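You operate a simulated robot arm through the tools that you are given. There is no shell and no other tool.

The job below is to be done with a simulated two-armed robot. You get a single attempt, and the scene is never put back.

TASK
Pick up the 24 V motor from the long bench top with one hand, pass it to the other hand and put it on the white mat.

Only the result counts: the job must be done as asked and must still hold three seconds after the hand-in. Knocking over, shifting, dropping, spilling or breaking anything else fails it.

THE ROBOT
Two 7-joint arms with two-finger parallel grippers on one trunk, on a base that moves. Base frame: it is fixed to the floor where the robot stands at the start and does not move with it; the origin is under the middle of the robot, x ahead of it, y to its left, z up. Readings come in mm, degrees, newtons and seconds.
The left shoulder is at the start at [39, 101, 1161], the right one opposite. With the tool pointing down near the work surface each hand reaches from about 220 to 520 mm from the robot's upright axis, wherever it stands, measured 20 degrees to its own side. Places, roughly: motor [-2500, 1500, 1000]; white mat [400, -1700, 900]. Payload 2.4 kg a hand.
The tool frame of a hand sits at the grasp point between the pads (the TCP): z along the fingers, y along the line on which they close. The tips reach 24 mm beyond it. Largest opening 68 mm; finger width 17, thickness 10; the body of the gripper, 40 by 70 mm, starts 41 mm behind the TCP.
Orientation is that of the tool frame in the base frame, as a unit quaternion [x, y, z, w]. With the fingers straight down and closing along the base's y, the tool's x points along the base's -x, its y along +y and its z along -z.

THE INTERFACE
- The arms move only by the tool drive_tool. It takes "left_commands", "right_commands" or both (then of equal length, played together; a hand with none holds still); each is a list of rows, each a list of 3 entries, a list of its own where there are three numbers: the shift along the tool's x, y, z in mm, then the turn, a rotation vector about the tool's x, y, z in degrees, then the opening, from 0 (shut) to 1 (fully open). In form: [[[dx, dy, dz], [wx, wy, wz], grip], ...]. A call has 1 to 20 rows; each row shifts and turns the commanded pose from where the row before left it, along the tool's axes as they then stand. Rows are played at 5 a second. More than 50 mm and 8.6 degrees between two rows, or a gripper value outside its range, and nothing of the call is played. A pose out of reach is approached as far as the arm can. The call stops where the force on the tool passes 40 N (or 10 N more than at its start, if that is more) or the arm is blocked; 0.2 s more then pass. Each finger travels about 72 mm/s and halts on what it meets, pressing with about 39 N; the grip force reading is that of the motor and also rises with nothing between the fingers. The clock runs only during rows and for 0.2 s after the last one: add rows that do not move to give the fingers time. The reply holds the time, the measured pose of the TCP, the force on the tool along the base axes, the opening and the grip force, in the units named above and with some noise, with the torque about the TCP (base axes, N m) and any sound that the robot's microphone picked up.
- Cameras (640 x 400 px; columns grow to the right, rows downward): "scene" is now at [133.5, -20.9, 1324.4]; the picture's right is [-0.14, -0.99, 0.00], its down [-0.56, 0.08, -0.83] and it looks along [0.82, -0.12, -0.56] (base axes); focal length 288 px, centre (320, 200). "left" rides on the left gripper at [84, -11, -75] in its tool frame; the picture's right is [0.13, 0.99, 0.00], its down [-0.60, 0.08, -0.79] and it looks along [-0.79, 0.10, 0.61] (tool axes); focal length 251 px, centre (320, 200). "right" rides on the right gripper at [84, 11, -75] in its tool frame; the picture's right is [-0.13, 0.99, 0.00], its down [-0.60, -0.08, -0.79] and it looks along [-0.79, -0.10, 0.61] (tool axes); focal length 251 px, centre (320, 200). There is no depth. A picture from a camera that has moved, and an enlarged one, comes with that camera's place and axes in the base frame and with its lens. The place of the scene camera against the robot may be out by one fixed shift of up to 18 mm in any direction.
- grab_frame(camera): a new picture of that camera. No time passes.
- raise_lower(by): moves the trunk up (or, below 0, down) by that many mm; the arms and the scene camera ride with it, the base frame stays. It gives what a move gives, with no picture.
- roll_base(legs): drives the robot by 1 to 6 legs, each [ahead, left, turn to the left] in mm, mm and degrees, along the robot's own axes; the way and the turn of a leg run together, so that a leg with both is an arc; at most 1500 mm and 180 degrees a leg. The arms and the cameras ride along, it lands a little off, and it stops where it bumps. It gives what a move gives.
- head_to(pan, tilt): turns the head with the scene camera to pan (to the left, within 86 degrees either way) and tilt (down, from -29 to 69), counted from straight ahead of the robot (the tilt from the chest, where the trunk bows). It gives what a move gives.
- zoom(camera, box): a new picture of the part [left, top, right, bottom] of that camera's present view, enlarged. No time passes.
- finish_job(): hands the job in; it is judged then, once.

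Places have to be worked out from the pictures, the camera data and where the tool is seen. Open the grippers and draw the arms clear of the work before you hand the job in, unless the task says otherwise.

The tools are called after "Call:" by a JSON object that holds its "method" and its "body". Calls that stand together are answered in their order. drive_tool: Moves the arms, as the interface text tells. Its arguments: {"type":"object","properties":{"left_commands":{"type":"array"},"right_commands":{"type":"array"}},"required":[]} The other tools are called the same way: raise_lower (by) moves the trunk up or down; roll_base (legs) drives the base; head_to (pan, tilt) turns the head that bears the scene camera; grab_frame (camera) takes a picture; zoom (camera, box) takes an enlarged picture of a part of a camera's view; finish_job () hands the job in.

At the start:

```text
time: 0.0
left_ee_pos: [398.1, 136.4, 1114.0]
left_orientation: [-0.001, 1.0, 0.0, -0.001]
left_ft_force: [0.2, 0.5, -0.4]
left_ft_torque: [-0.02, -0.02, -0.01]
left_width: 68.1
left_grasp_force: 0.1
right_ee_pos: [415.2, -175.0, 1071.9]
right_orientation: [0.001, 1.0, 0.0, 0.0]
right_ft_force: [-0.6, 1.2, 0.6]
right_ft_torque: [-0.01, -0.01, -0.02]
right_width: 68.2
right_grasp_force: 0.2
trunk travel left (down, up): [-375.0, 475.0]
robot x, y, heading: [1.1, 1.0, 0.0]
head pan, tilt (commanded): [-8.1, 34.3]
```

scene: 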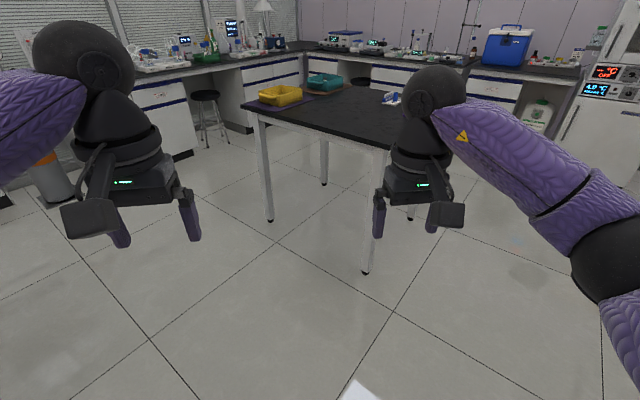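
right: 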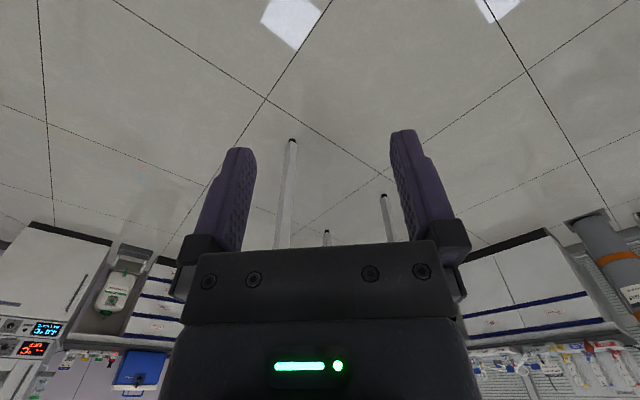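
left: 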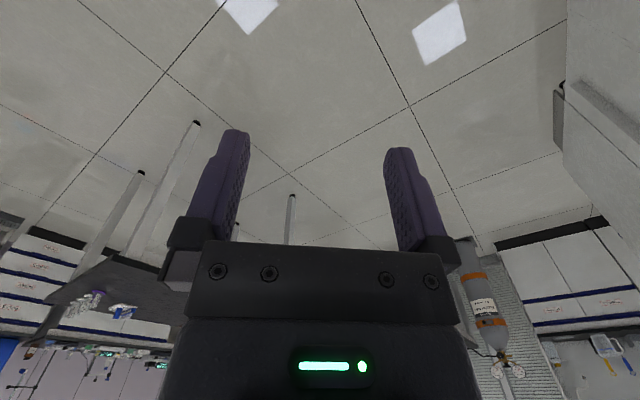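

The start pictures show a table ahead and benches along the walls, with neither the motor nor the mat in view. I turn the head to look left and right before driving anywhere.

Call:
{"method": "head_to", "body": {"pan": 80, "tilt": 15}}

Call:
{"method": "grab_frame", "body": {"camera": "scene"}}

Call:
{"method": "head_to", "body": {"pan": -80, "tilt": 15}}

Call:
{"method": "grab_frame", "body": {"camera": "scene"}}

```text
time: 1.6
left_ee_pos: [399.0, 136.2, 1112.6]
left_orientation: [-0.001, 1.0, 0.001, -0.001]
left_ft_force: [-0.1, -0.1, -0.2]
left_ft_torque: [0.02, 0.0, 0.02]
left_width: 68.0
left_grasp_force: 0.1
right_ee_pos: [416.6, -175.6, 1072.0]
right_orientation: [0.0, 1.0, 0.0, 0.0]
right_ft_force: [-0.6, 0.1, 0.8]
right_ft_torque: [-0.03, 0.0, -0.02]
right_width: 67.9
right_grasp_force: 0.1
trunk travel left (down, up): [-375.0, 475.0]
robot x, y, heading: [-1.9, 0.0, -0.2]
head pan, tilt (commanded): [80.0, 15.0]
```

```text
taken
camera scene: at [62.2, 83.5, 1355.3], right [0.98, -0.17, 0.0], down [-0.05, -0.26, -0.97], along [0.17, 0.95, -0.26], focal length 288 px, centre (320, 200)
```

scene: 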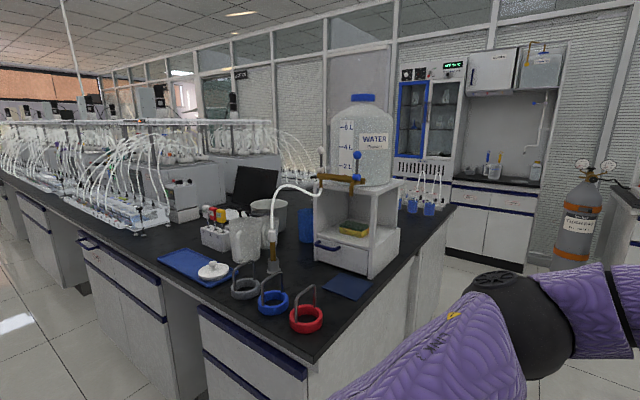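

```text
time: 4.1
left_ee_pos: [397.9, 136.1, 1112.1]
left_orientation: [-0.001, 1.0, 0.0, 0.0]
left_ft_force: [0.8, 0.1, 0.1]
left_ft_torque: [-0.02, 0.04, -0.01]
left_width: 68.2
left_grasp_force: 0.0
right_ee_pos: [417.0, -173.8, 1072.3]
right_orientation: [0.0, 1.0, 0.0, 0.0]
right_ft_force: [-0.2, 0.9, 0.4]
right_ft_torque: [-0.01, 0.04, -0.01]
right_width: 68.1
right_grasp_force: 0.1
trunk travel left (down, up): [-375.0, 475.0]
robot x, y, heading: [-2.8, 2.7, 0.0]
head pan, tilt (commanded): [-80.0, 15.0]
```

```text
taken
camera scene: at [62.2, -100.5, 1355.3], right [-0.98, -0.17, 0.0], down [-0.05, 0.25, -0.97], along [0.17, -0.95, -0.26], focal length 288 px, centre (320, 200)
```

scene: 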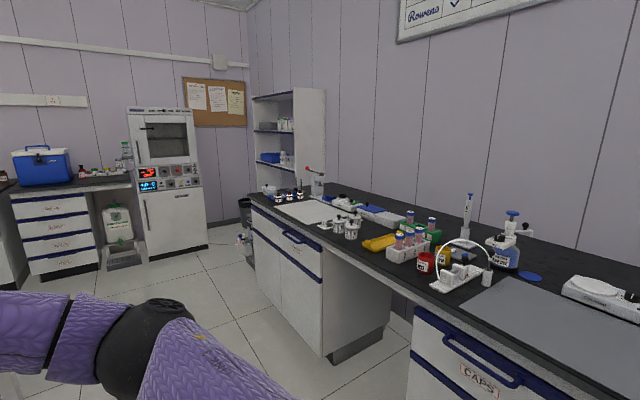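

The right bench carries a light mat near x≈400; the long bench lies on the left and runs back toward negative x. I zoom in on both the mat area now.

Call:
{"method": "zoom", "body": {"camera": "scene", "box": [240, 160, 440, 285]}}

Call:
{"method": "zoom", "body": {"camera": "scene", "box": [380, 180, 640, 342]}}

```text
3.20 times, centred on (340, 222) of scene
camera zoom: at [62.2, -100.5, 1355.3], right [-0.98, -0.17, 0.0], down [-0.05, 0.25, -0.97], along [0.17, -0.95, -0.26], focal length 923 px, centre (256, 128)
```

zoom: 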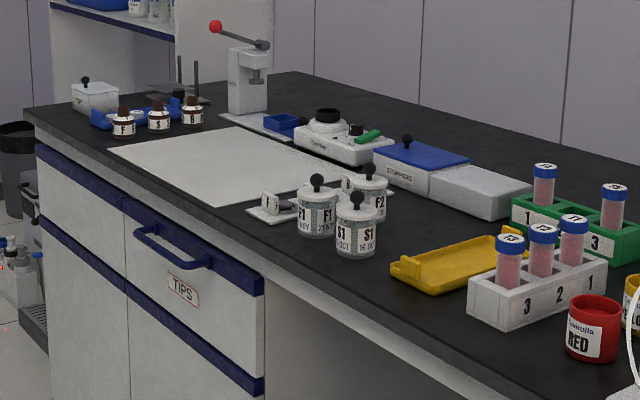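

```text
2.46 times, centred on (510, 261) of scene
camera zoom: at [62.2, -100.5, 1355.3], right [-0.98, -0.17, 0.0], down [-0.05, 0.25, -0.97], along [0.17, -0.95, -0.26], focal length 710 px, centre (-148, 50)
```

zoom: 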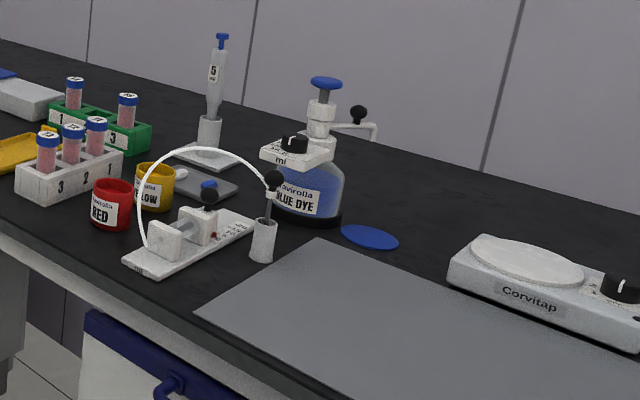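

The white mat is on the right-hand bench at about [380, -1560, 900]. Now I turn in place to the left to look along the long bench toward the motor.

Call:
{"method": "roll_base", "body": {"legs": [[0, 0, 150]]}}

Call:
{"method": "head_to", "body": {"pan": 0, "tilt": 15}}

Call:
{"method": "grab_frame", "body": {"camera": "scene"}}

```text
time: 10.6
left_ee_pos: [-411.2, 92.2, 1112.4]
left_orientation: [0.963, -0.271, 0.001, 0.0]
left_ft_force: [-0.5, -0.8, 1.0]
left_ft_torque: [0.01, 0.01, -0.03]
left_width: 68.2
left_grasp_force: 0.1
right_ee_pos: [-263.5, 366.2, 1072.0]
right_orientation: [0.962, -0.272, 0.0, 0.0]
right_ft_force: [-0.2, 0.1, 0.1]
right_ft_torque: [0.0, 0.0, -0.02]
right_width: 68.2
right_grasp_force: 0.2
trunk travel left (down, up): [-375.0, 475.0]
robot x, y, heading: [2.4, -1.3, 148.3]
head pan, tilt (commanded): [-80.0, 15.0]
```

```text
time: 12.1
left_ee_pos: [-410.1, 92.3, 1113.7]
left_orientation: [0.962, -0.272, 0.001, 0.0]
left_ft_force: [0.5, 1.2, 0.1]
left_ft_torque: [0.04, 0.01, 0.01]
left_width: 68.0
left_grasp_force: 0.0
right_ee_pos: [-263.5, 366.6, 1071.8]
right_orientation: [0.962, -0.273, 0.0, 0.0]
right_ft_force: [0.2, 0.6, 0.0]
right_ft_torque: [-0.04, 0.02, 0.0]
right_width: 68.2
right_grasp_force: 0.0
trunk travel left (down, up): [-375.0, 475.0]
robot x, y, heading: [2.4, -0.1, 148.6]
head pan, tilt (commanded): [0.0, 15.0]
```

```text
taken
camera scene: at [-99.3, 59.0, 1355.3], right [0.52, 0.85, 0.0], down [0.22, -0.14, -0.97], along [-0.82, 0.51, -0.26], focal length 288 px, centre (320, 200)
```

scene: 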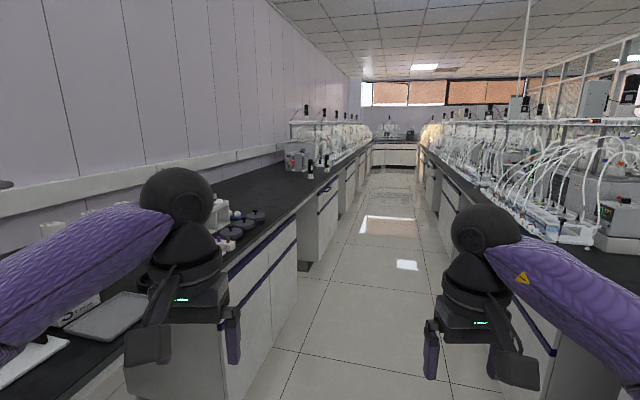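

The room runs at about 133° to the base x axis, so the motor and the mat lie on the same left-hand bench line in this view. I zoom in on the spot where the motor should project, around (318, 160).

Call:
{"method": "zoom", "body": {"camera": "scene", "box": [260, 110, 420, 210]}}

Call:
{"method": "zoom", "body": {"camera": "scene", "box": [0, 160, 320, 400]}}

```text
4.00 times, centred on (340, 160) of scene
camera zoom: at [-99.3, 59.0, 1355.3], right [0.52, 0.85, 0.0], down [0.22, -0.14, -0.97], along [-0.82, 0.51, -0.26], focal length 1153 px, centre (240, 360)
```

zoom: 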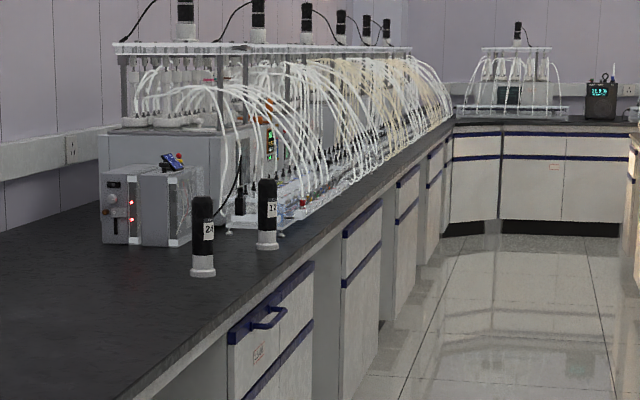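

```text
1.67 times, centred on (160, 280) of scene
camera zoom: at [-99.3, 59.0, 1355.3], right [0.52, 0.85, 0.0], down [0.22, -0.14, -0.97], along [-0.82, 0.51, -0.26], focal length 481 px, centre (587, 67)
```

zoom: 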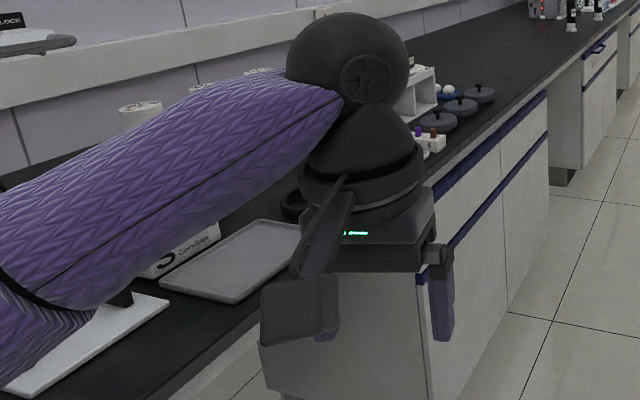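

Two upright motors stand near the bench edge; the left one is labelled "24", the other "12". I judge the 24 V motor's base near [-2190, 1270], the left bench edge about 550 mm to the side of the aisle line and the right one about 440 mm. I turn to the aisle direction and drive 1.3 m along it.

Call:
{"method": "roll_base", "body": {"legs": [[0, 0, -15.5], [1300, 30, 0]]}}

Call:
{"method": "grab_frame", "body": {"camera": "scene"}}

```text
time: 19.6
left_ee_pos: [-1280.5, 1131.4, 1113.9]
left_orientation: [0.917, -0.399, 0.0, 0.0]
left_ft_force: [0.0, -0.2, -0.2]
left_ft_torque: [-0.01, -0.01, -0.01]
left_width: 68.1
left_grasp_force: 0.0
right_ee_pos: [-1066.0, 1358.4, 1072.8]
right_orientation: [0.917, -0.399, 0.0, 0.0]
right_ft_force: [-0.3, -0.4, -0.1]
right_ft_torque: [0.0, -0.01, -0.01]
right_width: 68.0
right_grasp_force: 0.1
trunk travel left (down, up): [-375.0, 475.0]
robot x, y, heading: [-911.6, 934.8, 132.9]
head pan, tilt (commanded): [0.0, 15.0]
```

```text
taken
camera scene: at [-987.6, 1019.6, 1355.3], right [0.73, 0.68, 0.0], down [0.18, -0.19, -0.97], along [-0.66, 0.71, -0.26], focal length 288 px, centre (320, 200)
```

scene: 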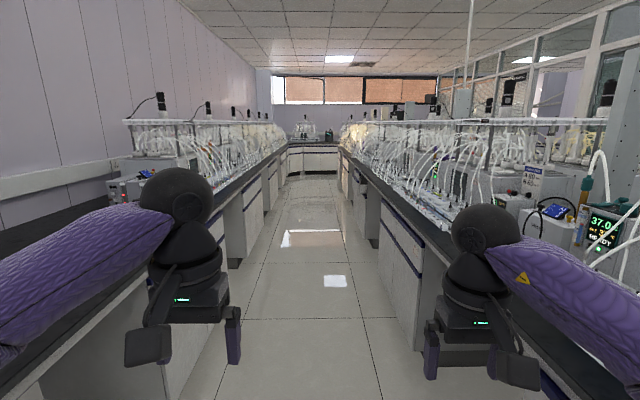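

Both benches are symmetrical about me and the aisle is clear; the motor is hidden behind the left arm. I drive another 650 mm, raise the trunk so the hands clear the motors, and look to the left.

Call:
{"method": "roll_base", "body": {"legs": [[650, 10, 0]]}}

Call:
{"method": "raise_lower", "body": {"by": 200}}

Call:
{"method": "head_to", "body": {"pan": 50, "tilt": 35}}

Call:
{"method": "grab_frame", "body": {"camera": "scene"}}

```text
time: 23.2
left_ee_pos: [-1731.0, 1599.4, 1113.0]
left_orientation: [0.918, -0.397, 0.001, 0.0]
left_ft_force: [0.9, 0.5, -0.1]
left_ft_torque: [0.01, 0.0, -0.02]
left_width: 68.0
left_grasp_force: 0.1
right_ee_pos: [-1516.5, 1824.5, 1072.2]
right_orientation: [0.917, -0.399, 0.0, -0.001]
right_ft_force: [-0.2, -0.5, 0.5]
right_ft_torque: [0.01, 0.0, 0.0]
right_width: 68.0
right_grasp_force: 0.0
trunk travel left (down, up): [-375.0, 475.0]
robot x, y, heading: [-1359.6, 1402.5, 132.9]
head pan, tilt (commanded): [0.0, 15.0]
```

```text
time: 25.4
left_ee_pos: [-1730.8, 1599.2, 1312.3]
left_orientation: [0.918, -0.397, 0.001, 0.001]
left_ft_force: [-0.2, 0.3, 0.7]
left_ft_torque: [-0.02, 0.03, 0.01]
left_width: 68.1
left_grasp_force: 0.1
right_ee_pos: [-1516.4, 1825.0, 1272.5]
right_orientation: [0.918, -0.397, 0.001, -0.001]
right_ft_force: [0.4, 0.0, 0.9]
right_ft_torque: [0.02, 0.02, 0.01]
right_width: 68.1
right_grasp_force: 0.1
trunk travel left (down, up): [-575.0, 274.0]
robot x, y, heading: [-1358.3, 1401.2, 132.9]
head pan, tilt (commanded): [0.0, 15.0]
```

```text
time: 26.5
left_ee_pos: [-1732.0, 1599.6, 1313.1]
left_orientation: [0.917, -0.398, 0.0, -0.001]
left_ft_force: [-0.5, -0.8, -0.3]
left_ft_torque: [-0.02, -0.02, -0.02]
left_width: 67.9
left_grasp_force: 0.0
right_ee_pos: [-1516.8, 1824.4, 1271.9]
right_orientation: [0.917, -0.399, 0.0, 0.0]
right_ft_force: [0.8, -0.2, -0.3]
right_ft_torque: [-0.01, -0.01, 0.0]
right_width: 68.0
right_grasp_force: 0.0
trunk travel left (down, up): [-575.0, 274.0]
robot x, y, heading: [-1360.2, 1402.0, 133.0]
head pan, tilt (commanded): [50.0, 35.0]
```

```text
taken
camera scene: at [-1447.5, 1399.0, 1524.3], right [-0.05, 1.0, 0.0], down [0.57, 0.03, -0.82], along [-0.82, -0.04, -0.57], focal length 288 px, centre (320, 200)
```

scene: 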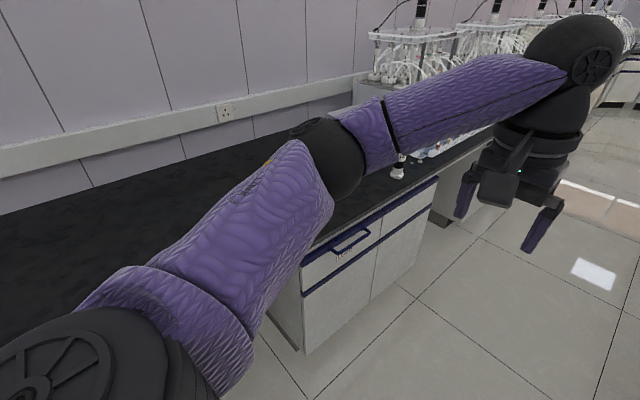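

The left arm blocks the view of the motor. I turn the base left toward the bench (the hands are now well above motor height) to see both motors clearly.

Call:
{"method": "roll_base", "body": {"legs": [[0, 0, 60]]}}

Call:
{"method": "head_to", "body": {"pan": -20, "tilt": 35}}

Call:
{"method": "grab_frame", "body": {"camera": "scene"}}

```text
time: 29.6
left_ee_pos: [-1718.0, 1180.0, 1314.2]
left_orientation: [0.994, 0.111, 0.0, 0.0]
left_ft_force: [-0.3, -0.1, 0.0]
left_ft_torque: [0.0, 0.0, 0.02]
left_width: 68.0
left_grasp_force: 0.1
right_ee_pos: [-1804.3, 1478.5, 1272.3]
right_orientation: [0.994, 0.112, 0.0, -0.001]
right_ft_force: [0.6, -0.4, -0.2]
right_ft_torque: [0.02, 0.0, 0.03]
right_width: 67.9
right_grasp_force: 0.1
trunk travel left (down, up): [-575.0, 274.0]
robot x, y, heading: [-1358.7, 1398.8, -167.3]
head pan, tilt (commanded): [50.0, 35.0]
```

```text
time: 31.0
left_ee_pos: [-1717.2, 1179.7, 1313.9]
left_orientation: [0.994, 0.111, 0.001, 0.0]
left_ft_force: [-0.7, -1.3, 1.0]
left_ft_torque: [0.02, -0.02, 0.01]
left_width: 67.9
left_grasp_force: 0.2
right_ee_pos: [-1804.4, 1478.2, 1273.3]
right_orientation: [0.994, 0.111, 0.0, 0.0]
right_ft_force: [0.4, -0.2, 0.4]
right_ft_torque: [-0.04, 0.01, 0.02]
right_width: 68.0
right_grasp_force: 0.1
trunk travel left (down, up): [-575.0, 274.0]
robot x, y, heading: [-1362.3, 1399.6, -167.1]
head pan, tilt (commanded): [-20.0, 35.0]
```

```text
taken
camera scene: at [-1451.4, 1399.9, 1524.2], right [0.12, 0.99, 0.0], down [0.57, -0.07, -0.82], along [-0.81, 0.1, -0.57], focal length 288 px, centre (320, 200)
```

scene: 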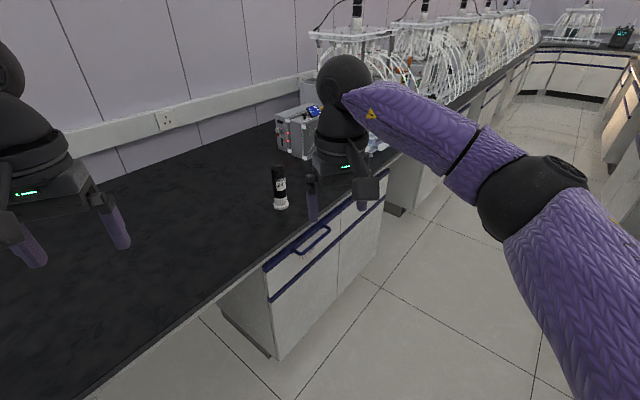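

The "24" motor is clearly visible at (280, 188); triangulating with the first view puts it near [-2350, 1361] with the bench top at about z≈875 and the bench edge about 160 mm in front of it. I turn to face the bench squarely and shift right so the motor falls in the right hand's range, then look again.

Call:
{"method": "roll_base", "body": {"legs": [[0, 0, 32], [0, -480, 0]]}}

Call:
{"method": "head_to", "body": {"pan": -10, "tilt": 45}}

Call:
{"method": "grab_frame", "body": {"camera": "scene"}}

Call:
{"method": "grab_frame", "body": {"camera": "right"}}

```text
time: 35.4
left_ee_pos: [-1885.5, 1362.7, 1314.1]
left_orientation: [0.923, 0.385, 0.0, 0.0]
left_ft_force: [0.7, 0.9, 0.5]
left_ft_torque: [-0.06, -0.03, 0.0]
left_width: 68.1
left_grasp_force: 0.1
right_ee_pos: [-2118.9, 1569.1, 1272.3]
right_orientation: [0.923, 0.384, 0.001, 0.0]
right_ft_force: [-0.3, 0.3, -0.3]
right_ft_torque: [-0.01, 0.0, -0.04]
right_width: 68.1
right_grasp_force: 0.1
trunk travel left (down, up): [-575.0, 274.0]
robot x, y, heading: [-1702.6, 1744.9, -134.8]
head pan, tilt (commanded): [-20.0, 35.0]
```

```text
time: 36.1
left_ee_pos: [-1886.0, 1362.8, 1313.5]
left_orientation: [0.923, 0.386, 0.0, 0.0]
left_ft_force: [0.0, 0.1, 0.4]
left_ft_torque: [0.02, -0.02, 0.03]
left_width: 68.2
left_grasp_force: 0.1
right_ee_pos: [-2118.6, 1569.8, 1272.3]
right_orientation: [0.923, 0.384, -0.001, 0.001]
right_ft_force: [-0.4, -0.2, 0.1]
right_ft_torque: [0.02, 0.03, -0.02]
right_width: 68.0
right_grasp_force: 0.1
trunk travel left (down, up): [-575.0, 274.0]
robot x, y, heading: [-1706.3, 1743.1, -134.9]
head pan, tilt (commanded): [-10.0, 45.0]
```

```text
taken
camera scene: at [-1768.3, 1676.5, 1509.5], right [-0.58, 0.82, 0.0], down [0.58, 0.41, -0.71], along [-0.58, -0.41, -0.71], focal length 288 px, centre (320, 200)
```

scene: 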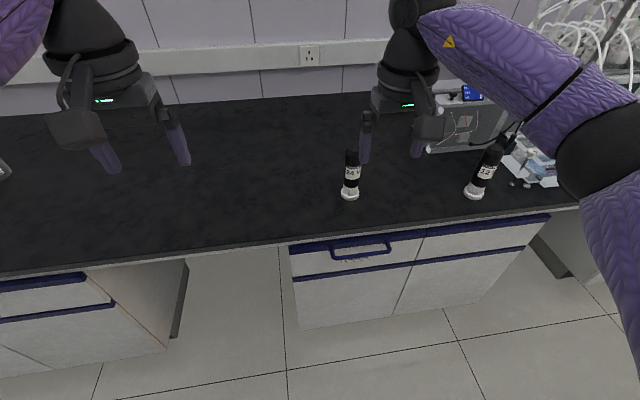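

```text
taken
camera right: at [-2054.1, 1621.5, 1345.9], right [0.61, -0.79, 0.0], down [-0.48, -0.37, 0.79], along [-0.63, -0.49, -0.61], focal length 251 px, centre (320, 200)
```

right: 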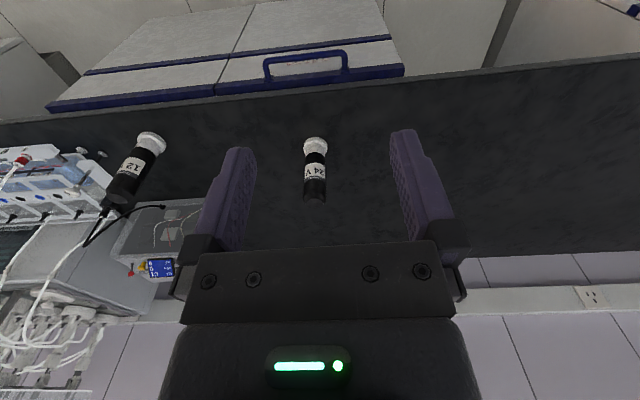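

Both views agree on the 24 V motor standing near [-2366, 1381], top near z≈1035, with the right hand almost lined up with it. Before rolling closer I look steeply down to see the gap between the base and the bench.

Call:
{"method": "head_to", "body": {"pan": 0, "tilt": 69}}

Call:
{"method": "grab_frame", "body": {"camera": "scene"}}

Call:
{"method": "zoom", "body": {"camera": "right", "box": [270, 110, 370, 220]}}

```text
time: 37.0
left_ee_pos: [-1884.9, 1364.0, 1312.5]
left_orientation: [0.923, 0.385, 0.001, -0.001]
left_ft_force: [0.9, 0.3, 0.1]
left_ft_torque: [-0.02, -0.02, 0.01]
left_width: 68.1
left_grasp_force: 0.1
right_ee_pos: [-2120.3, 1570.4, 1271.5]
right_orientation: [0.923, 0.385, 0.001, 0.0]
right_ft_force: [0.4, 0.0, -0.1]
right_ft_torque: [0.03, -0.02, 0.02]
right_width: 67.9
right_grasp_force: 0.0
trunk travel left (down, up): [-575.0, 274.0]
robot x, y, heading: [-1699.3, 1739.7, -134.8]
head pan, tilt (commanded): [0.0, 68.8]
```

```text
taken
camera scene: at [-1741.3, 1683.6, 1480.6], right [-0.71, 0.7, 0.0], down [0.66, 0.66, -0.36], along [-0.26, -0.26, -0.93], focal length 288 px, centre (320, 200)
```

scene: 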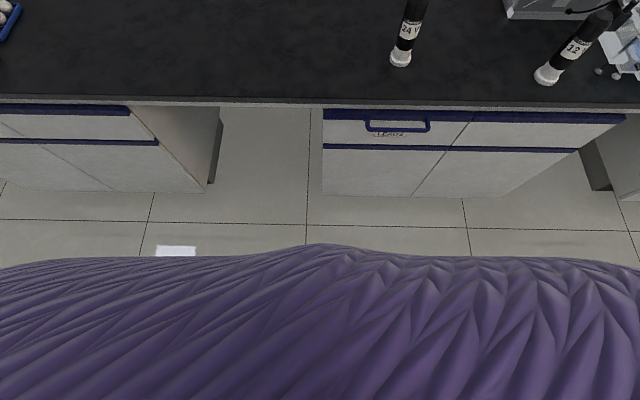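

```text
3.64 times, centred on (320, 165) of right
camera zoom: at [-2054.2, 1621.5, 1345.9], right [0.61, -0.79, 0.0], down [-0.48, -0.37, 0.79], along [-0.63, -0.49, -0.61], focal length 914 px, centre (320, 327)
```

zoom: 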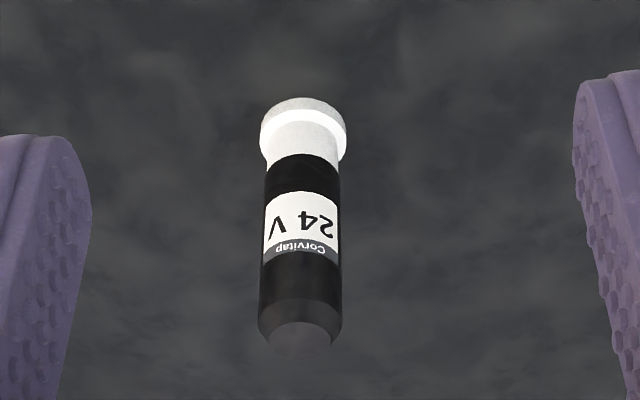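

The label "24 V" confirms the target: body about 47 mm across, about 170 mm tall, white foot, centred near [-2378, 1382]. I move closer to the bench in two careful legs, also slightly to the right, and check the readings.

Call:
{"method": "roll_base", "body": {"legs": [[150, -35, 0]]}}

Call:
{"method": "grab_frame", "body": {"camera": "right"}}

Call:
{"method": "grab_frame", "body": {"camera": "scene"}}

```text
time: 38.4
left_ee_pos: [-2016.2, 1282.5, 1312.9]
left_orientation: [0.923, 0.385, 0.0, 0.0]
left_ft_force: [-0.6, -0.4, 0.1]
left_ft_torque: [0.0, 0.02, 0.04]
left_width: 67.9
left_grasp_force: 0.0
right_ee_pos: [-2249.4, 1489.7, 1272.5]
right_orientation: [0.923, 0.384, 0.001, -0.002]
right_ft_force: [0.2, 0.0, 0.3]
right_ft_torque: [0.02, 0.0, 0.0]
right_width: 67.9
right_grasp_force: 0.1
trunk travel left (down, up): [-575.0, 274.0]
robot x, y, heading: [-1831.7, 1665.4, -134.8]
head pan, tilt (commanded): [0.0, 68.8]
```

```text
taken
camera right: at [-2185.1, 1540.4, 1345.5], right [0.61, -0.79, 0.0], down [-0.48, -0.37, 0.79], along [-0.63, -0.48, -0.61], focal length 251 px, centre (320, 200)
```

right: 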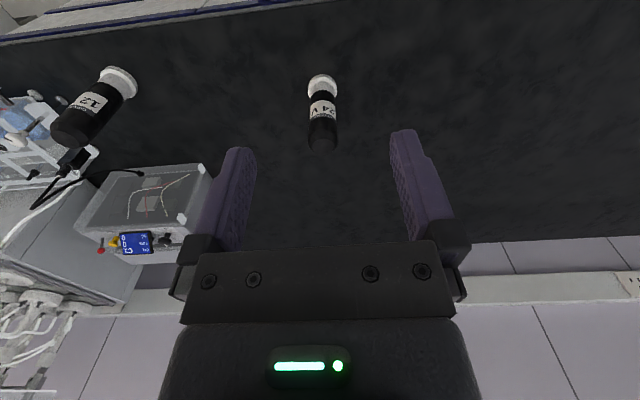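

```text
taken
camera scene: at [-1872.2, 1602.0, 1480.5], right [-0.71, 0.71, 0.0], down [0.66, 0.66, -0.36], along [-0.25, -0.26, -0.93], focal length 288 px, centre (320, 200)
```

scene: 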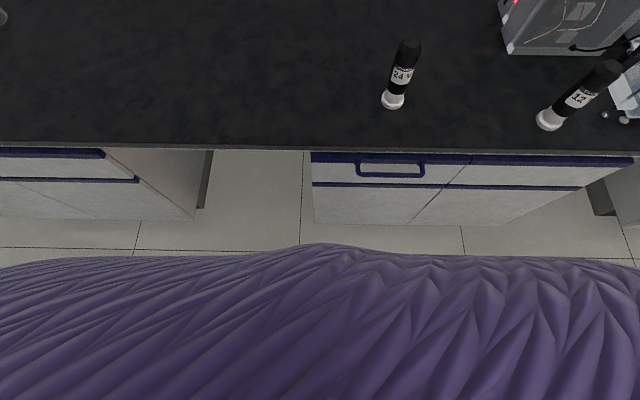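

No bump so far, and the motor sits ahead of the right gripper. I zoom in with the hand camera to triangulate the motor's position and the bench height before going nearer.

Call:
{"method": "zoom", "body": {"camera": "right", "box": [270, 50, 370, 160]}}

```text
3.64 times, centred on (320, 105) of right
camera zoom: at [-2185.1, 1540.4, 1345.5], right [0.61, -0.79, 0.0], down [-0.48, -0.37, 0.79], along [-0.63, -0.48, -0.61], focal length 914 px, centre (320, 546)
```

zoom: 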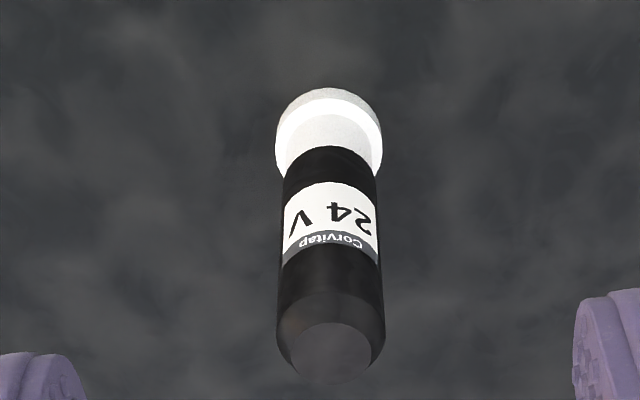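

Triangulation gives the bench top near z≈860-875 and the motor about 590 mm ahead of the robot axis. I roll 125 mm further ahead and 15 mm right.

Call:
{"method": "roll_base", "body": {"legs": [[125, -15, 0]]}}

Call:
{"method": "grab_frame", "body": {"camera": "right"}}

Call:
{"method": "grab_frame", "body": {"camera": "scene"}}

```text
time: 39.7
left_ee_pos: [-2114.3, 1205.0, 1312.0]
left_orientation: [0.923, 0.384, 0.001, 0.0]
left_ft_force: [-0.2, -0.8, 0.0]
left_ft_torque: [-0.01, -0.01, -0.04]
left_width: 68.0
left_grasp_force: 0.1
right_ee_pos: [-2348.6, 1410.7, 1271.0]
right_orientation: [0.924, 0.383, 0.0, 0.0]
right_ft_force: [-0.3, 0.6, -0.8]
right_ft_torque: [0.01, -0.03, 0.01]
right_width: 67.9
right_grasp_force: 0.0
trunk travel left (down, up): [-575.0, 274.0]
robot x, y, heading: [-1930.2, 1583.1, -135.2]
head pan, tilt (commanded): [0.0, 68.8]
```

```text
taken
camera right: at [-2283.6, 1463.0, 1345.5], right [0.61, -0.79, 0.0], down [-0.48, -0.37, 0.79], along [-0.63, -0.48, -0.61], focal length 251 px, centre (320, 200)
```

right: 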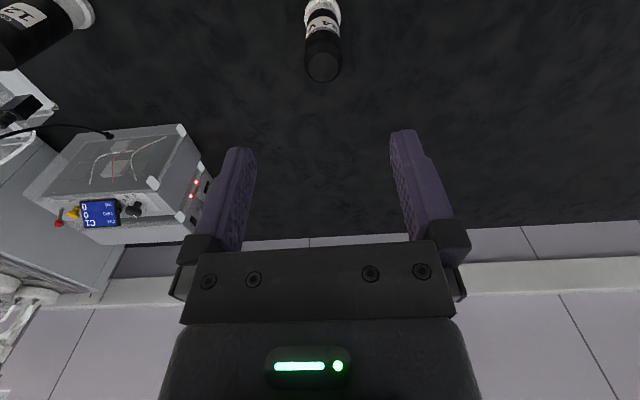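

```text
taken
camera scene: at [-1970.6, 1524.3, 1480.5], right [-0.71, 0.71, 0.0], down [0.66, 0.66, -0.36], along [-0.25, -0.26, -0.93], focal length 288 px, centre (320, 200)
```

scene: 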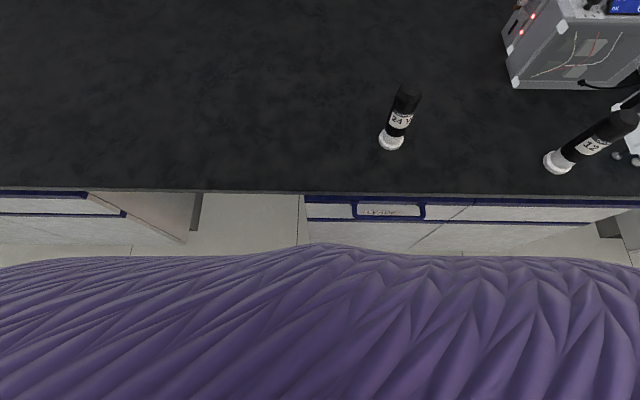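

I'm now about 465 mm from the motor ahead and 175 mm to its left, well inside the right hand's reach. I move the right hand 48 mm forward over the motor at the present height and look from the head.

Call:
{"method": "drive_tool", "body": {"right_commands": [[[-24, -1, 0], [0, 0, 0], 1], [[-24, -2, 0], [0, 0, 0], 1], [[0, 0, 0], [0, 0, 0], 1]]}}

Call:
{"method": "head_to", "body": {"pan": -20, "tilt": 45}}

Call:
{"method": "grab_frame", "body": {"camera": "scene"}}

Call:
{"method": "grab_frame", "body": {"camera": "right"}}

```text
time: 40.5
left_ee_pos: [-2114.1, 1205.5, 1312.5]
left_orientation: [0.923, 0.384, 0.001, 0.0]
left_ft_force: [0.3, 0.3, -0.3]
left_ft_torque: [0.01, -0.02, 0.01]
left_width: 68.0
left_grasp_force: 0.1
right_ee_pos: [-2383.3, 1379.5, 1272.1]
right_orientation: [0.923, 0.384, 0.0, 0.0]
right_ft_force: [0.3, 0.1, -0.1]
right_ft_torque: [-0.01, 0.02, -0.01]
right_width: 68.1
right_grasp_force: 0.0
trunk travel left (down, up): [-575.0, 274.0]
robot x, y, heading: [-1931.6, 1581.9, -134.6]
head pan, tilt (commanded): [0.0, 68.8]
```

```text
time: 41.3
left_ee_pos: [-2113.7, 1205.5, 1313.0]
left_orientation: [0.923, 0.384, 0.001, 0.0]
left_ft_force: [0.0, 0.2, -0.1]
left_ft_torque: [0.01, 0.02, -0.03]
left_width: 68.2
left_grasp_force: 0.0
right_ee_pos: [-2383.1, 1378.8, 1272.6]
right_orientation: [0.924, 0.383, 0.0, 0.0]
right_ft_force: [-0.1, -0.4, 0.6]
right_ft_torque: [0.01, -0.02, 0.01]
right_width: 68.0
right_grasp_force: 0.1
trunk travel left (down, up): [-575.0, 274.0]
robot x, y, heading: [-1929.4, 1584.3, -134.9]
head pan, tilt (commanded): [-20.0, 45.0]
```

```text
taken
camera scene: at [-2003.5, 1530.3, 1509.4], right [-0.42, 0.91, 0.0], down [0.64, 0.3, -0.71], along [-0.64, -0.3, -0.71], focal length 288 px, centre (320, 200)
```

scene: 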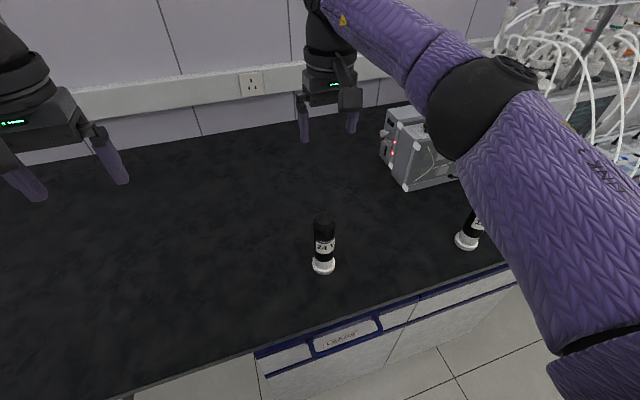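

```text
taken
camera right: at [-2318.4, 1431.6, 1345.8], right [0.61, -0.79, 0.0], down [-0.48, -0.37, 0.79], along [-0.63, -0.48, -0.61], focal length 251 px, centre (320, 200)
```

right: 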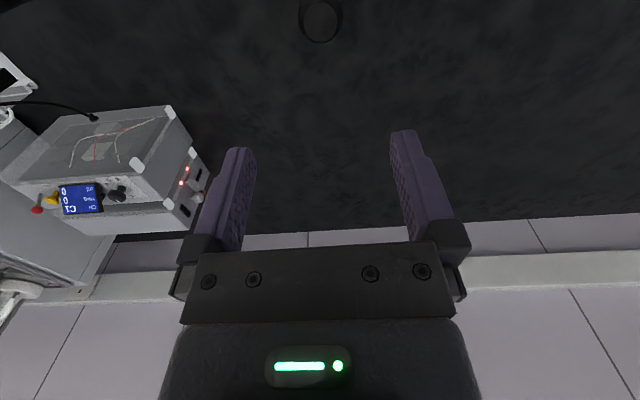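

The right arm's elbow stays high and well clear of the 12 V motor; the 24 V motor's top lies about 10 mm further ahead of the TCP. I lower the trunk by 150 mm and check the alignment again.

Call:
{"method": "raise_lower", "body": {"by": -150}}

Call:
{"method": "grab_frame", "body": {"camera": "right"}}

Call:
{"method": "grab_frame", "body": {"camera": "scene"}}

```text
time: 43.1
left_ee_pos: [-2113.3, 1205.3, 1164.4]
left_orientation: [0.923, 0.384, -0.001, 0.0]
left_ft_force: [0.4, -0.5, -0.1]
left_ft_torque: [0.01, 0.0, 0.0]
left_width: 67.9
left_grasp_force: 0.1
right_ee_pos: [-2382.7, 1381.7, 1122.3]
right_orientation: [0.924, 0.383, 0.0, 0.0]
right_ft_force: [0.0, 0.9, 0.2]
right_ft_torque: [0.01, 0.01, 0.03]
right_width: 68.0
right_grasp_force: 0.0
trunk travel left (down, up): [-425.0, 424.0]
robot x, y, heading: [-1928.7, 1584.3, -134.9]
head pan, tilt (commanded): [-20.0, 45.0]
```

```text
taken
camera right: at [-2318.3, 1432.1, 1196.2], right [0.61, -0.79, 0.0], down [-0.48, -0.37, 0.79], along [-0.63, -0.49, -0.61], focal length 251 px, centre (320, 200)
```

right: 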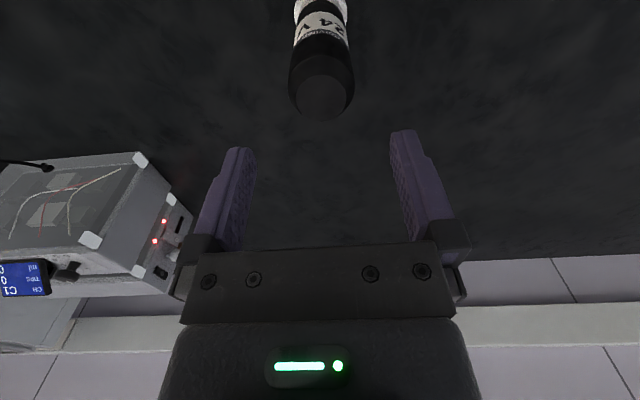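

```text
taken
camera scene: at [-2012.6, 1521.3, 1358.9], right [-0.42, 0.91, 0.0], down [0.64, 0.3, -0.71], along [-0.64, -0.3, -0.71], focal length 288 px, centre (320, 200)
```

scene: 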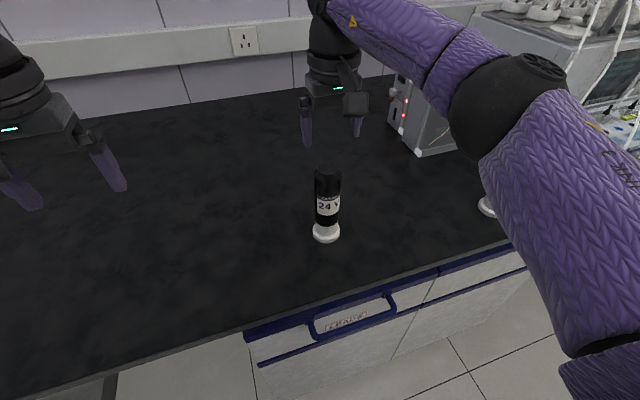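

The two heights give the motor's top at about z≈1028 and its axis about 13 mm further forward than the TCP, laterally aligned. I move forward 12 mm, lower the trunk another 50 mm (tips stay about 20 mm above the top) and check.

Call:
{"method": "drive_tool", "body": {"right_commands": [[[-12, 0, 0], [0, 0, 0], 1], [[0, 0, 0], [0, 0, 0], 1]]}}

Call:
{"method": "raise_lower", "body": {"by": -50}}

Call:
{"method": "grab_frame", "body": {"camera": "right"}}

Call:
{"method": "grab_frame", "body": {"camera": "scene"}}

```text
time: 43.7
left_ee_pos: [-2113.5, 1206.1, 1163.7]
left_orientation: [0.923, 0.385, 0.001, 0.0]
left_ft_force: [-0.5, 0.0, 0.0]
left_ft_torque: [0.01, -0.01, 0.03]
left_width: 68.0
left_grasp_force: 0.2
right_ee_pos: [-2391.9, 1372.2, 1121.8]
right_orientation: [0.924, 0.383, 0.0, 0.0]
right_ft_force: [0.4, 0.3, 0.2]
right_ft_torque: [-0.01, -0.02, 0.02]
right_width: 68.1
right_grasp_force: 0.1
trunk travel left (down, up): [-425.0, 424.0]
robot x, y, heading: [-1925.7, 1583.2, -135.2]
head pan, tilt (commanded): [-20.0, 45.0]
```

```text
time: 44.6
left_ee_pos: [-2112.3, 1205.8, 1112.5]
left_orientation: [0.923, 0.384, 0.001, 0.0]
left_ft_force: [-0.4, -0.4, 0.0]
left_ft_torque: [0.01, 0.01, -0.01]
left_width: 68.0
left_grasp_force: 0.1
right_ee_pos: [-2392.1, 1372.1, 1073.2]
right_orientation: [0.924, 0.383, 0.0, 0.001]
right_ft_force: [-0.4, -0.5, 0.2]
right_ft_torque: [0.01, -0.03, 0.0]
right_width: 67.9
right_grasp_force: 0.1
trunk travel left (down, up): [-375.0, 474.0]
robot x, y, heading: [-1927.6, 1583.9, -135.0]
head pan, tilt (commanded): [-20.0, 45.0]
```

```text
taken
camera right: at [-2326.7, 1423.7, 1146.1], right [0.61, -0.79, 0.0], down [-0.48, -0.37, 0.79], along [-0.63, -0.48, -0.61], focal length 251 px, centre (320, 200)
```

right: 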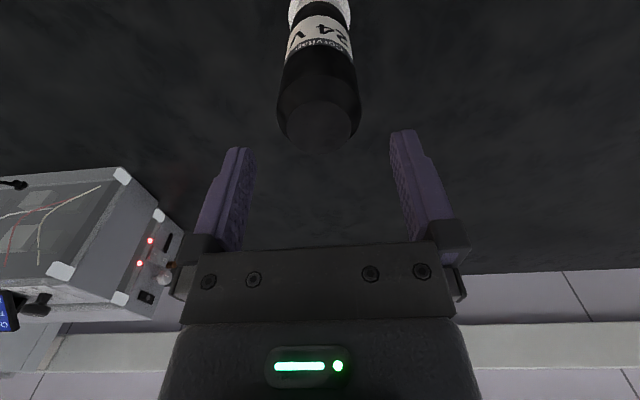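

```text
taken
camera scene: at [-2017.5, 1516.4, 1308.5], right [-0.42, 0.91, 0.0], down [0.64, 0.3, -0.71], along [-0.64, -0.3, -0.71], focal length 288 px, centre (320, 200)
```

scene: 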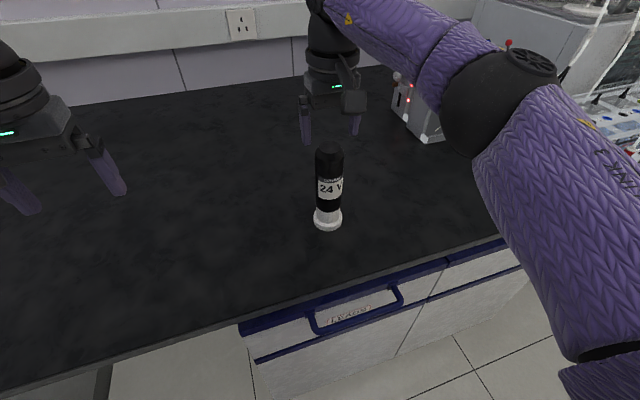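

Alignment is within about 3 mm. I descend 70 mm with the arm so the fingers straddle the motor's upper body, leaving the palm about 13 mm above its top, and check before closing.

Call:
{"method": "drive_tool", "body": {"right_commands": [[[-1, 0, 15], [0, 0, 0], 1], [[-1, -1, 15], [0, 0, 0], 1], [[0, 0, 15], [0, 0, 0], 1], [[0, 0, 15], [0, 0, 0], 1], [[0, 0, 10], [0, 0, 0], 1], [[0, 0, 0], [0, 0, 0], 1]]}}

Call:
{"method": "grab_frame", "body": {"camera": "right"}}

Call:
{"method": "zoom", "body": {"camera": "scene", "box": [240, 60, 440, 260]}}

```text
time: 46.0
left_ee_pos: [-2114.1, 1204.5, 1113.4]
left_orientation: [0.923, 0.385, 0.002, 0.0]
left_ft_force: [-0.3, -0.1, 0.9]
left_ft_torque: [0.01, 0.0, 0.04]
left_width: 68.0
left_grasp_force: 0.0
right_ee_pos: [-2392.6, 1371.9, 1002.3]
right_orientation: [0.923, 0.384, 0.0, 0.0]
right_ft_force: [0.3, 0.9, 0.0]
right_ft_torque: [-0.03, -0.01, -0.01]
right_width: 68.3
right_grasp_force: 0.0
trunk travel left (down, up): [-375.0, 474.0]
robot x, y, heading: [-1929.0, 1583.0, -134.7]
head pan, tilt (commanded): [-20.0, 45.0]
```

```text
taken
camera right: at [-2328.8, 1423.0, 1075.9], right [0.61, -0.79, 0.0], down [-0.48, -0.37, 0.79], along [-0.63, -0.48, -0.61], focal length 251 px, centre (320, 200)
```

right: 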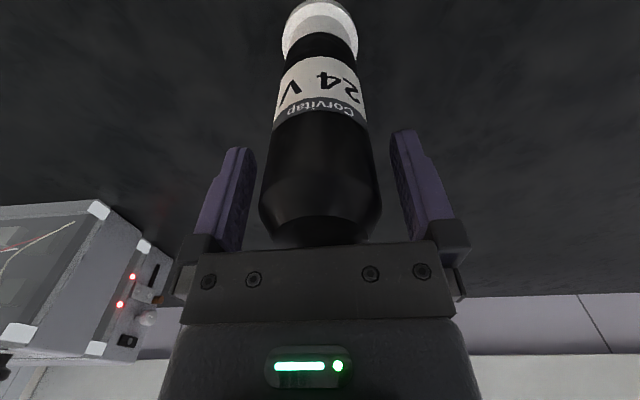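

```text
2.00 times, centred on (340, 160) of scene
camera zoom: at [-2017.7, 1516.2, 1308.5], right [-0.42, 0.91, 0.0], down [0.64, 0.3, -0.71], along [-0.64, -0.3, -0.71], focal length 577 px, centre (280, 280)
```

zoom: 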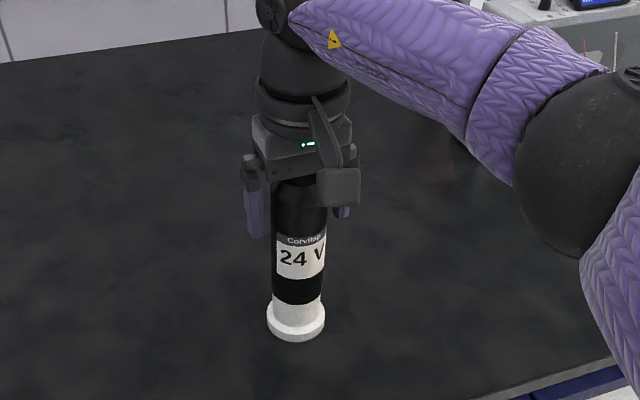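

The fingers straddle the motor evenly with the body's full diameter between the pads and no contact forces. I close the right gripper in place.

Call:
{"method": "drive_tool", "body": {"right_commands": [[[0, 0, 0], [0, 0, 0], 0.6], [[0, 0, 0], [0, 0, 0], 0.4], [[0, 0, 0], [0, 0, 0], 0], [[0, 0, 0], [0, 0, 0], 0], [[0, 0, 0], [0, 0, 0], 0]]}}

Call:
{"method": "grab_frame", "body": {"camera": "right"}}

```text
time: 47.2
left_ee_pos: [-2114.1, 1205.8, 1112.2]
left_orientation: [0.923, 0.384, 0.001, 0.0]
left_ft_force: [-0.3, 1.0, 0.3]
left_ft_torque: [0.02, 0.02, 0.0]
left_width: 68.1
left_grasp_force: 0.1
right_ee_pos: [-2394.6, 1372.0, 1002.2]
right_orientation: [0.924, 0.383, 0.0, 0.0]
right_ft_force: [0.9, 0.3, 0.2]
right_ft_torque: [-0.04, -0.13, 0.05]
right_width: 49.6
right_grasp_force: 39.2
trunk travel left (down, up): [-375.0, 474.0]
robot x, y, heading: [-1927.5, 1588.3, -135.1]
head pan, tilt (commanded): [-20.0, 45.0]
```

```text
taken
camera right: at [-2328.8, 1422.9, 1076.1], right [0.61, -0.79, 0.0], down [-0.48, -0.37, 0.79], along [-0.63, -0.48, -0.61], focal length 251 px, centre (320, 200)
```

right: 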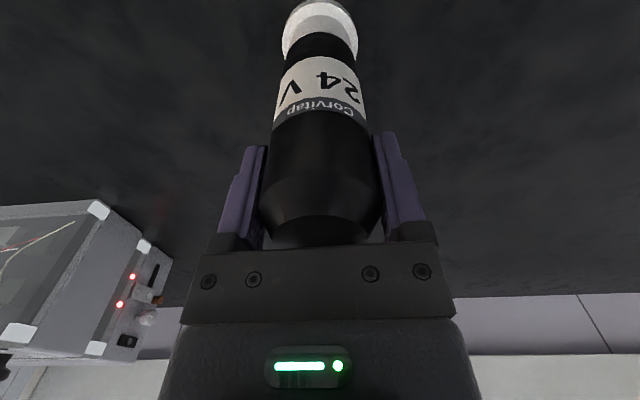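

The gripper holds a 49.6 mm body with 39 N. I lift 60 mm gently with the arm, holding shut, and read the weight.

Call:
{"method": "drive_tool", "body": {"right_commands": [[[0, 0, -10], [0, 0, 0], 0], [[0, 0, -15], [0, 0, 0], 0], [[0, 0, -20], [0, 0, 0], 0], [[0, 0, -15], [0, 0, 0], 0], [[0, 0, 0], [0, 0, 0], 0], [[0, 0, 0], [0, 0, 0], 0]]}}

Call:
{"method": "grab_frame", "body": {"camera": "scene"}}

Call:
{"method": "grab_frame", "body": {"camera": "right"}}

```text
time: 48.6
left_ee_pos: [-2113.8, 1205.5, 1113.8]
left_orientation: [0.923, 0.384, 0.001, 0.0]
left_ft_force: [0.6, 0.6, 0.3]
left_ft_torque: [0.01, 0.02, -0.01]
left_width: 67.9
left_grasp_force: 0.1
right_ee_pos: [-2395.0, 1370.0, 1061.6]
right_orientation: [0.924, 0.383, 0.0, 0.0]
right_ft_force: [0.8, -1.0, -5.4]
right_ft_torque: [0.02, -0.01, 0.0]
right_width: 49.3
right_grasp_force: 39.2
trunk travel left (down, up): [-375.0, 474.0]
robot x, y, heading: [-1927.0, 1587.0, -134.9]
head pan, tilt (commanded): [-20.0, 45.0]
```

```text
taken
camera scene: at [-2018.1, 1516.0, 1308.4], right [-0.42, 0.91, 0.0], down [0.64, 0.3, -0.71], along [-0.64, -0.3, -0.71], focal length 288 px, centre (320, 200)
```

scene: 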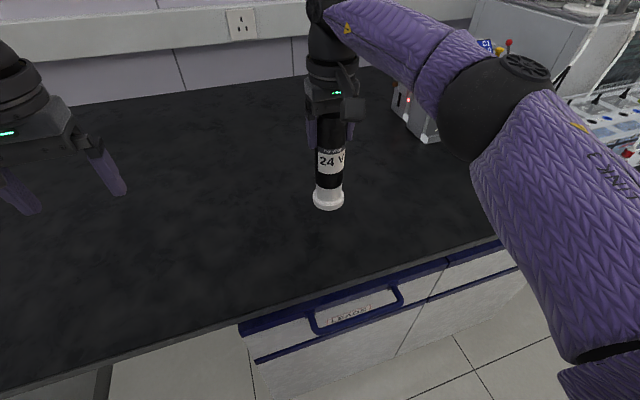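

```text
taken
camera right: at [-2329.6, 1422.4, 1135.8], right [0.61, -0.79, 0.0], down [-0.48, -0.37, 0.79], along [-0.63, -0.48, -0.61], focal length 251 px, centre (320, 200)
```

right: 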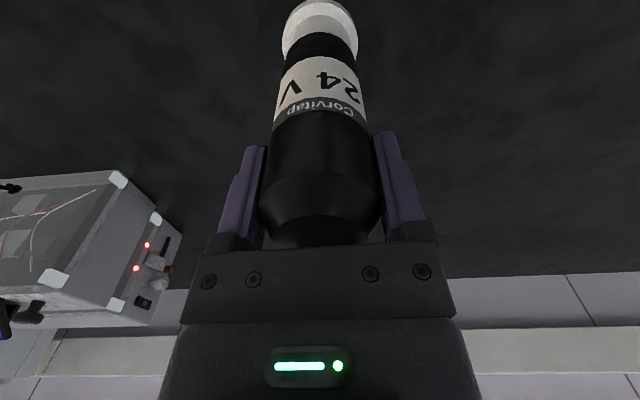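

The motor came up cleanly (about 5.4 N). I raise the trunk by 100 mm, then bring the right hand back and toward the midline over empty bench while the left hand moves a little out of the way.

Call:
{"method": "raise_lower", "body": {"by": 100}}

Call:
{"method": "drive_tool", "body": {"left_commands": [[[0, 6, 0], [0, 0, 0], 1], [[0, 6, 0], [0, 0, 0], 1], [[0, 6, 0], [0, 0, 0], 1], [[0, 6, 0], [0, 0, 0], 1], [[0, 6, 0], [0, 0, 0], 1], [[0, 6, 0], [0, 0, 0], 1], [[0, 6, 0], [0, 0, 0], 1], [[0, 0, 0], [0, 0, 0], 1]], "right_commands": [[[12, 21, 0], [0, 0, 0], 0], [[12, 21, 0], [0, 0, 0], 0], [[12, 21, 0], [0, 0, 0], 0], [[12, 21, 0], [0, 0, 0], 0], [[12, 21, 0], [0, 0, 0], 0], [[12, 21, 0], [0, 0, 0], 0], [[12, 21, 0], [0, 0, 0], 0], [[0, 0, 0], [0, 0, 0], 0]]}}

Call:
{"method": "head_to", "body": {"pan": 0, "tilt": 35}}

Call:
{"method": "grab_frame", "body": {"camera": "scene"}}

```text
time: 49.9
left_ee_pos: [-2114.4, 1206.2, 1212.8]
left_orientation: [0.924, 0.384, 0.001, -0.001]
left_ft_force: [0.5, 0.0, 0.1]
left_ft_torque: [-0.01, 0.0, 0.04]
left_width: 67.9
left_grasp_force: 0.1
right_ee_pos: [-2393.8, 1371.0, 1161.4]
right_orientation: [0.923, 0.384, 0.001, 0.0]
right_ft_force: [0.3, -0.3, -5.0]
right_ft_torque: [0.04, 0.0, 0.03]
right_width: 49.1
right_grasp_force: 39.1
trunk travel left (down, up): [-475.0, 374.0]
robot x, y, heading: [-1927.4, 1585.7, -134.9]
head pan, tilt (commanded): [-20.0, 45.0]
```

```text
time: 51.7
left_ee_pos: [-2084.3, 1175.5, 1212.7]
left_orientation: [0.923, 0.384, 0.0, -0.001]
left_ft_force: [-0.4, 0.6, -0.8]
left_ft_torque: [0.02, 0.0, -0.01]
left_width: 68.1
left_grasp_force: 0.1
right_ee_pos: [-2230.0, 1327.4, 1161.6]
right_orientation: [0.924, 0.383, 0.0, -0.001]
right_ft_force: [-0.5, 0.0, -5.4]
right_ft_torque: [0.02, -0.01, 0.01]
right_width: 49.5
right_grasp_force: 39.2
trunk travel left (down, up): [-475.0, 374.0]
robot x, y, heading: [-1932.2, 1585.0, -134.8]
head pan, tilt (commanded): [-20.0, 45.0]
```

```text
time: 52.6
left_ee_pos: [-2084.3, 1175.5, 1213.6]
left_orientation: [0.923, 0.384, 0.001, 0.0]
left_ft_force: [-0.1, 0.2, 0.1]
left_ft_torque: [-0.01, 0.01, 0.0]
left_width: 68.0
left_grasp_force: 0.2
right_ee_pos: [-2230.1, 1328.4, 1162.2]
right_orientation: [0.924, 0.383, 0.0, 0.0]
right_ft_force: [0.2, -0.4, -5.5]
right_ft_torque: [0.01, 0.0, 0.03]
right_width: 49.2
right_grasp_force: 39.2
trunk travel left (down, up): [-475.0, 374.0]
robot x, y, heading: [-1926.6, 1586.2, -134.9]
head pan, tilt (commanded): [0.0, 35.0]
```

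```text
taken
camera scene: at [-1997.5, 1497.0, 1423.9], right [-0.71, 0.71, 0.0], down [0.41, 0.41, -0.82], along [-0.58, -0.58, -0.57], focal length 288 px, centre (320, 200)
```

scene: 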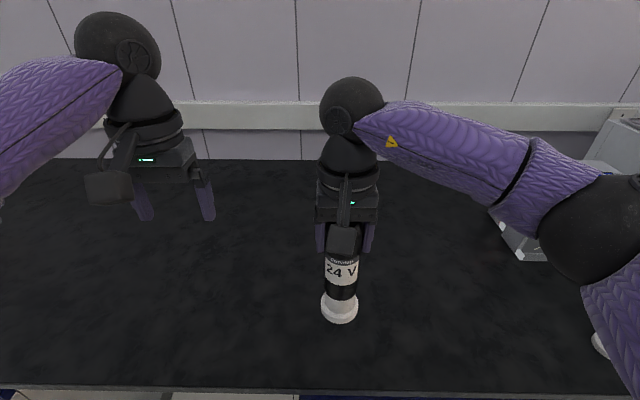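

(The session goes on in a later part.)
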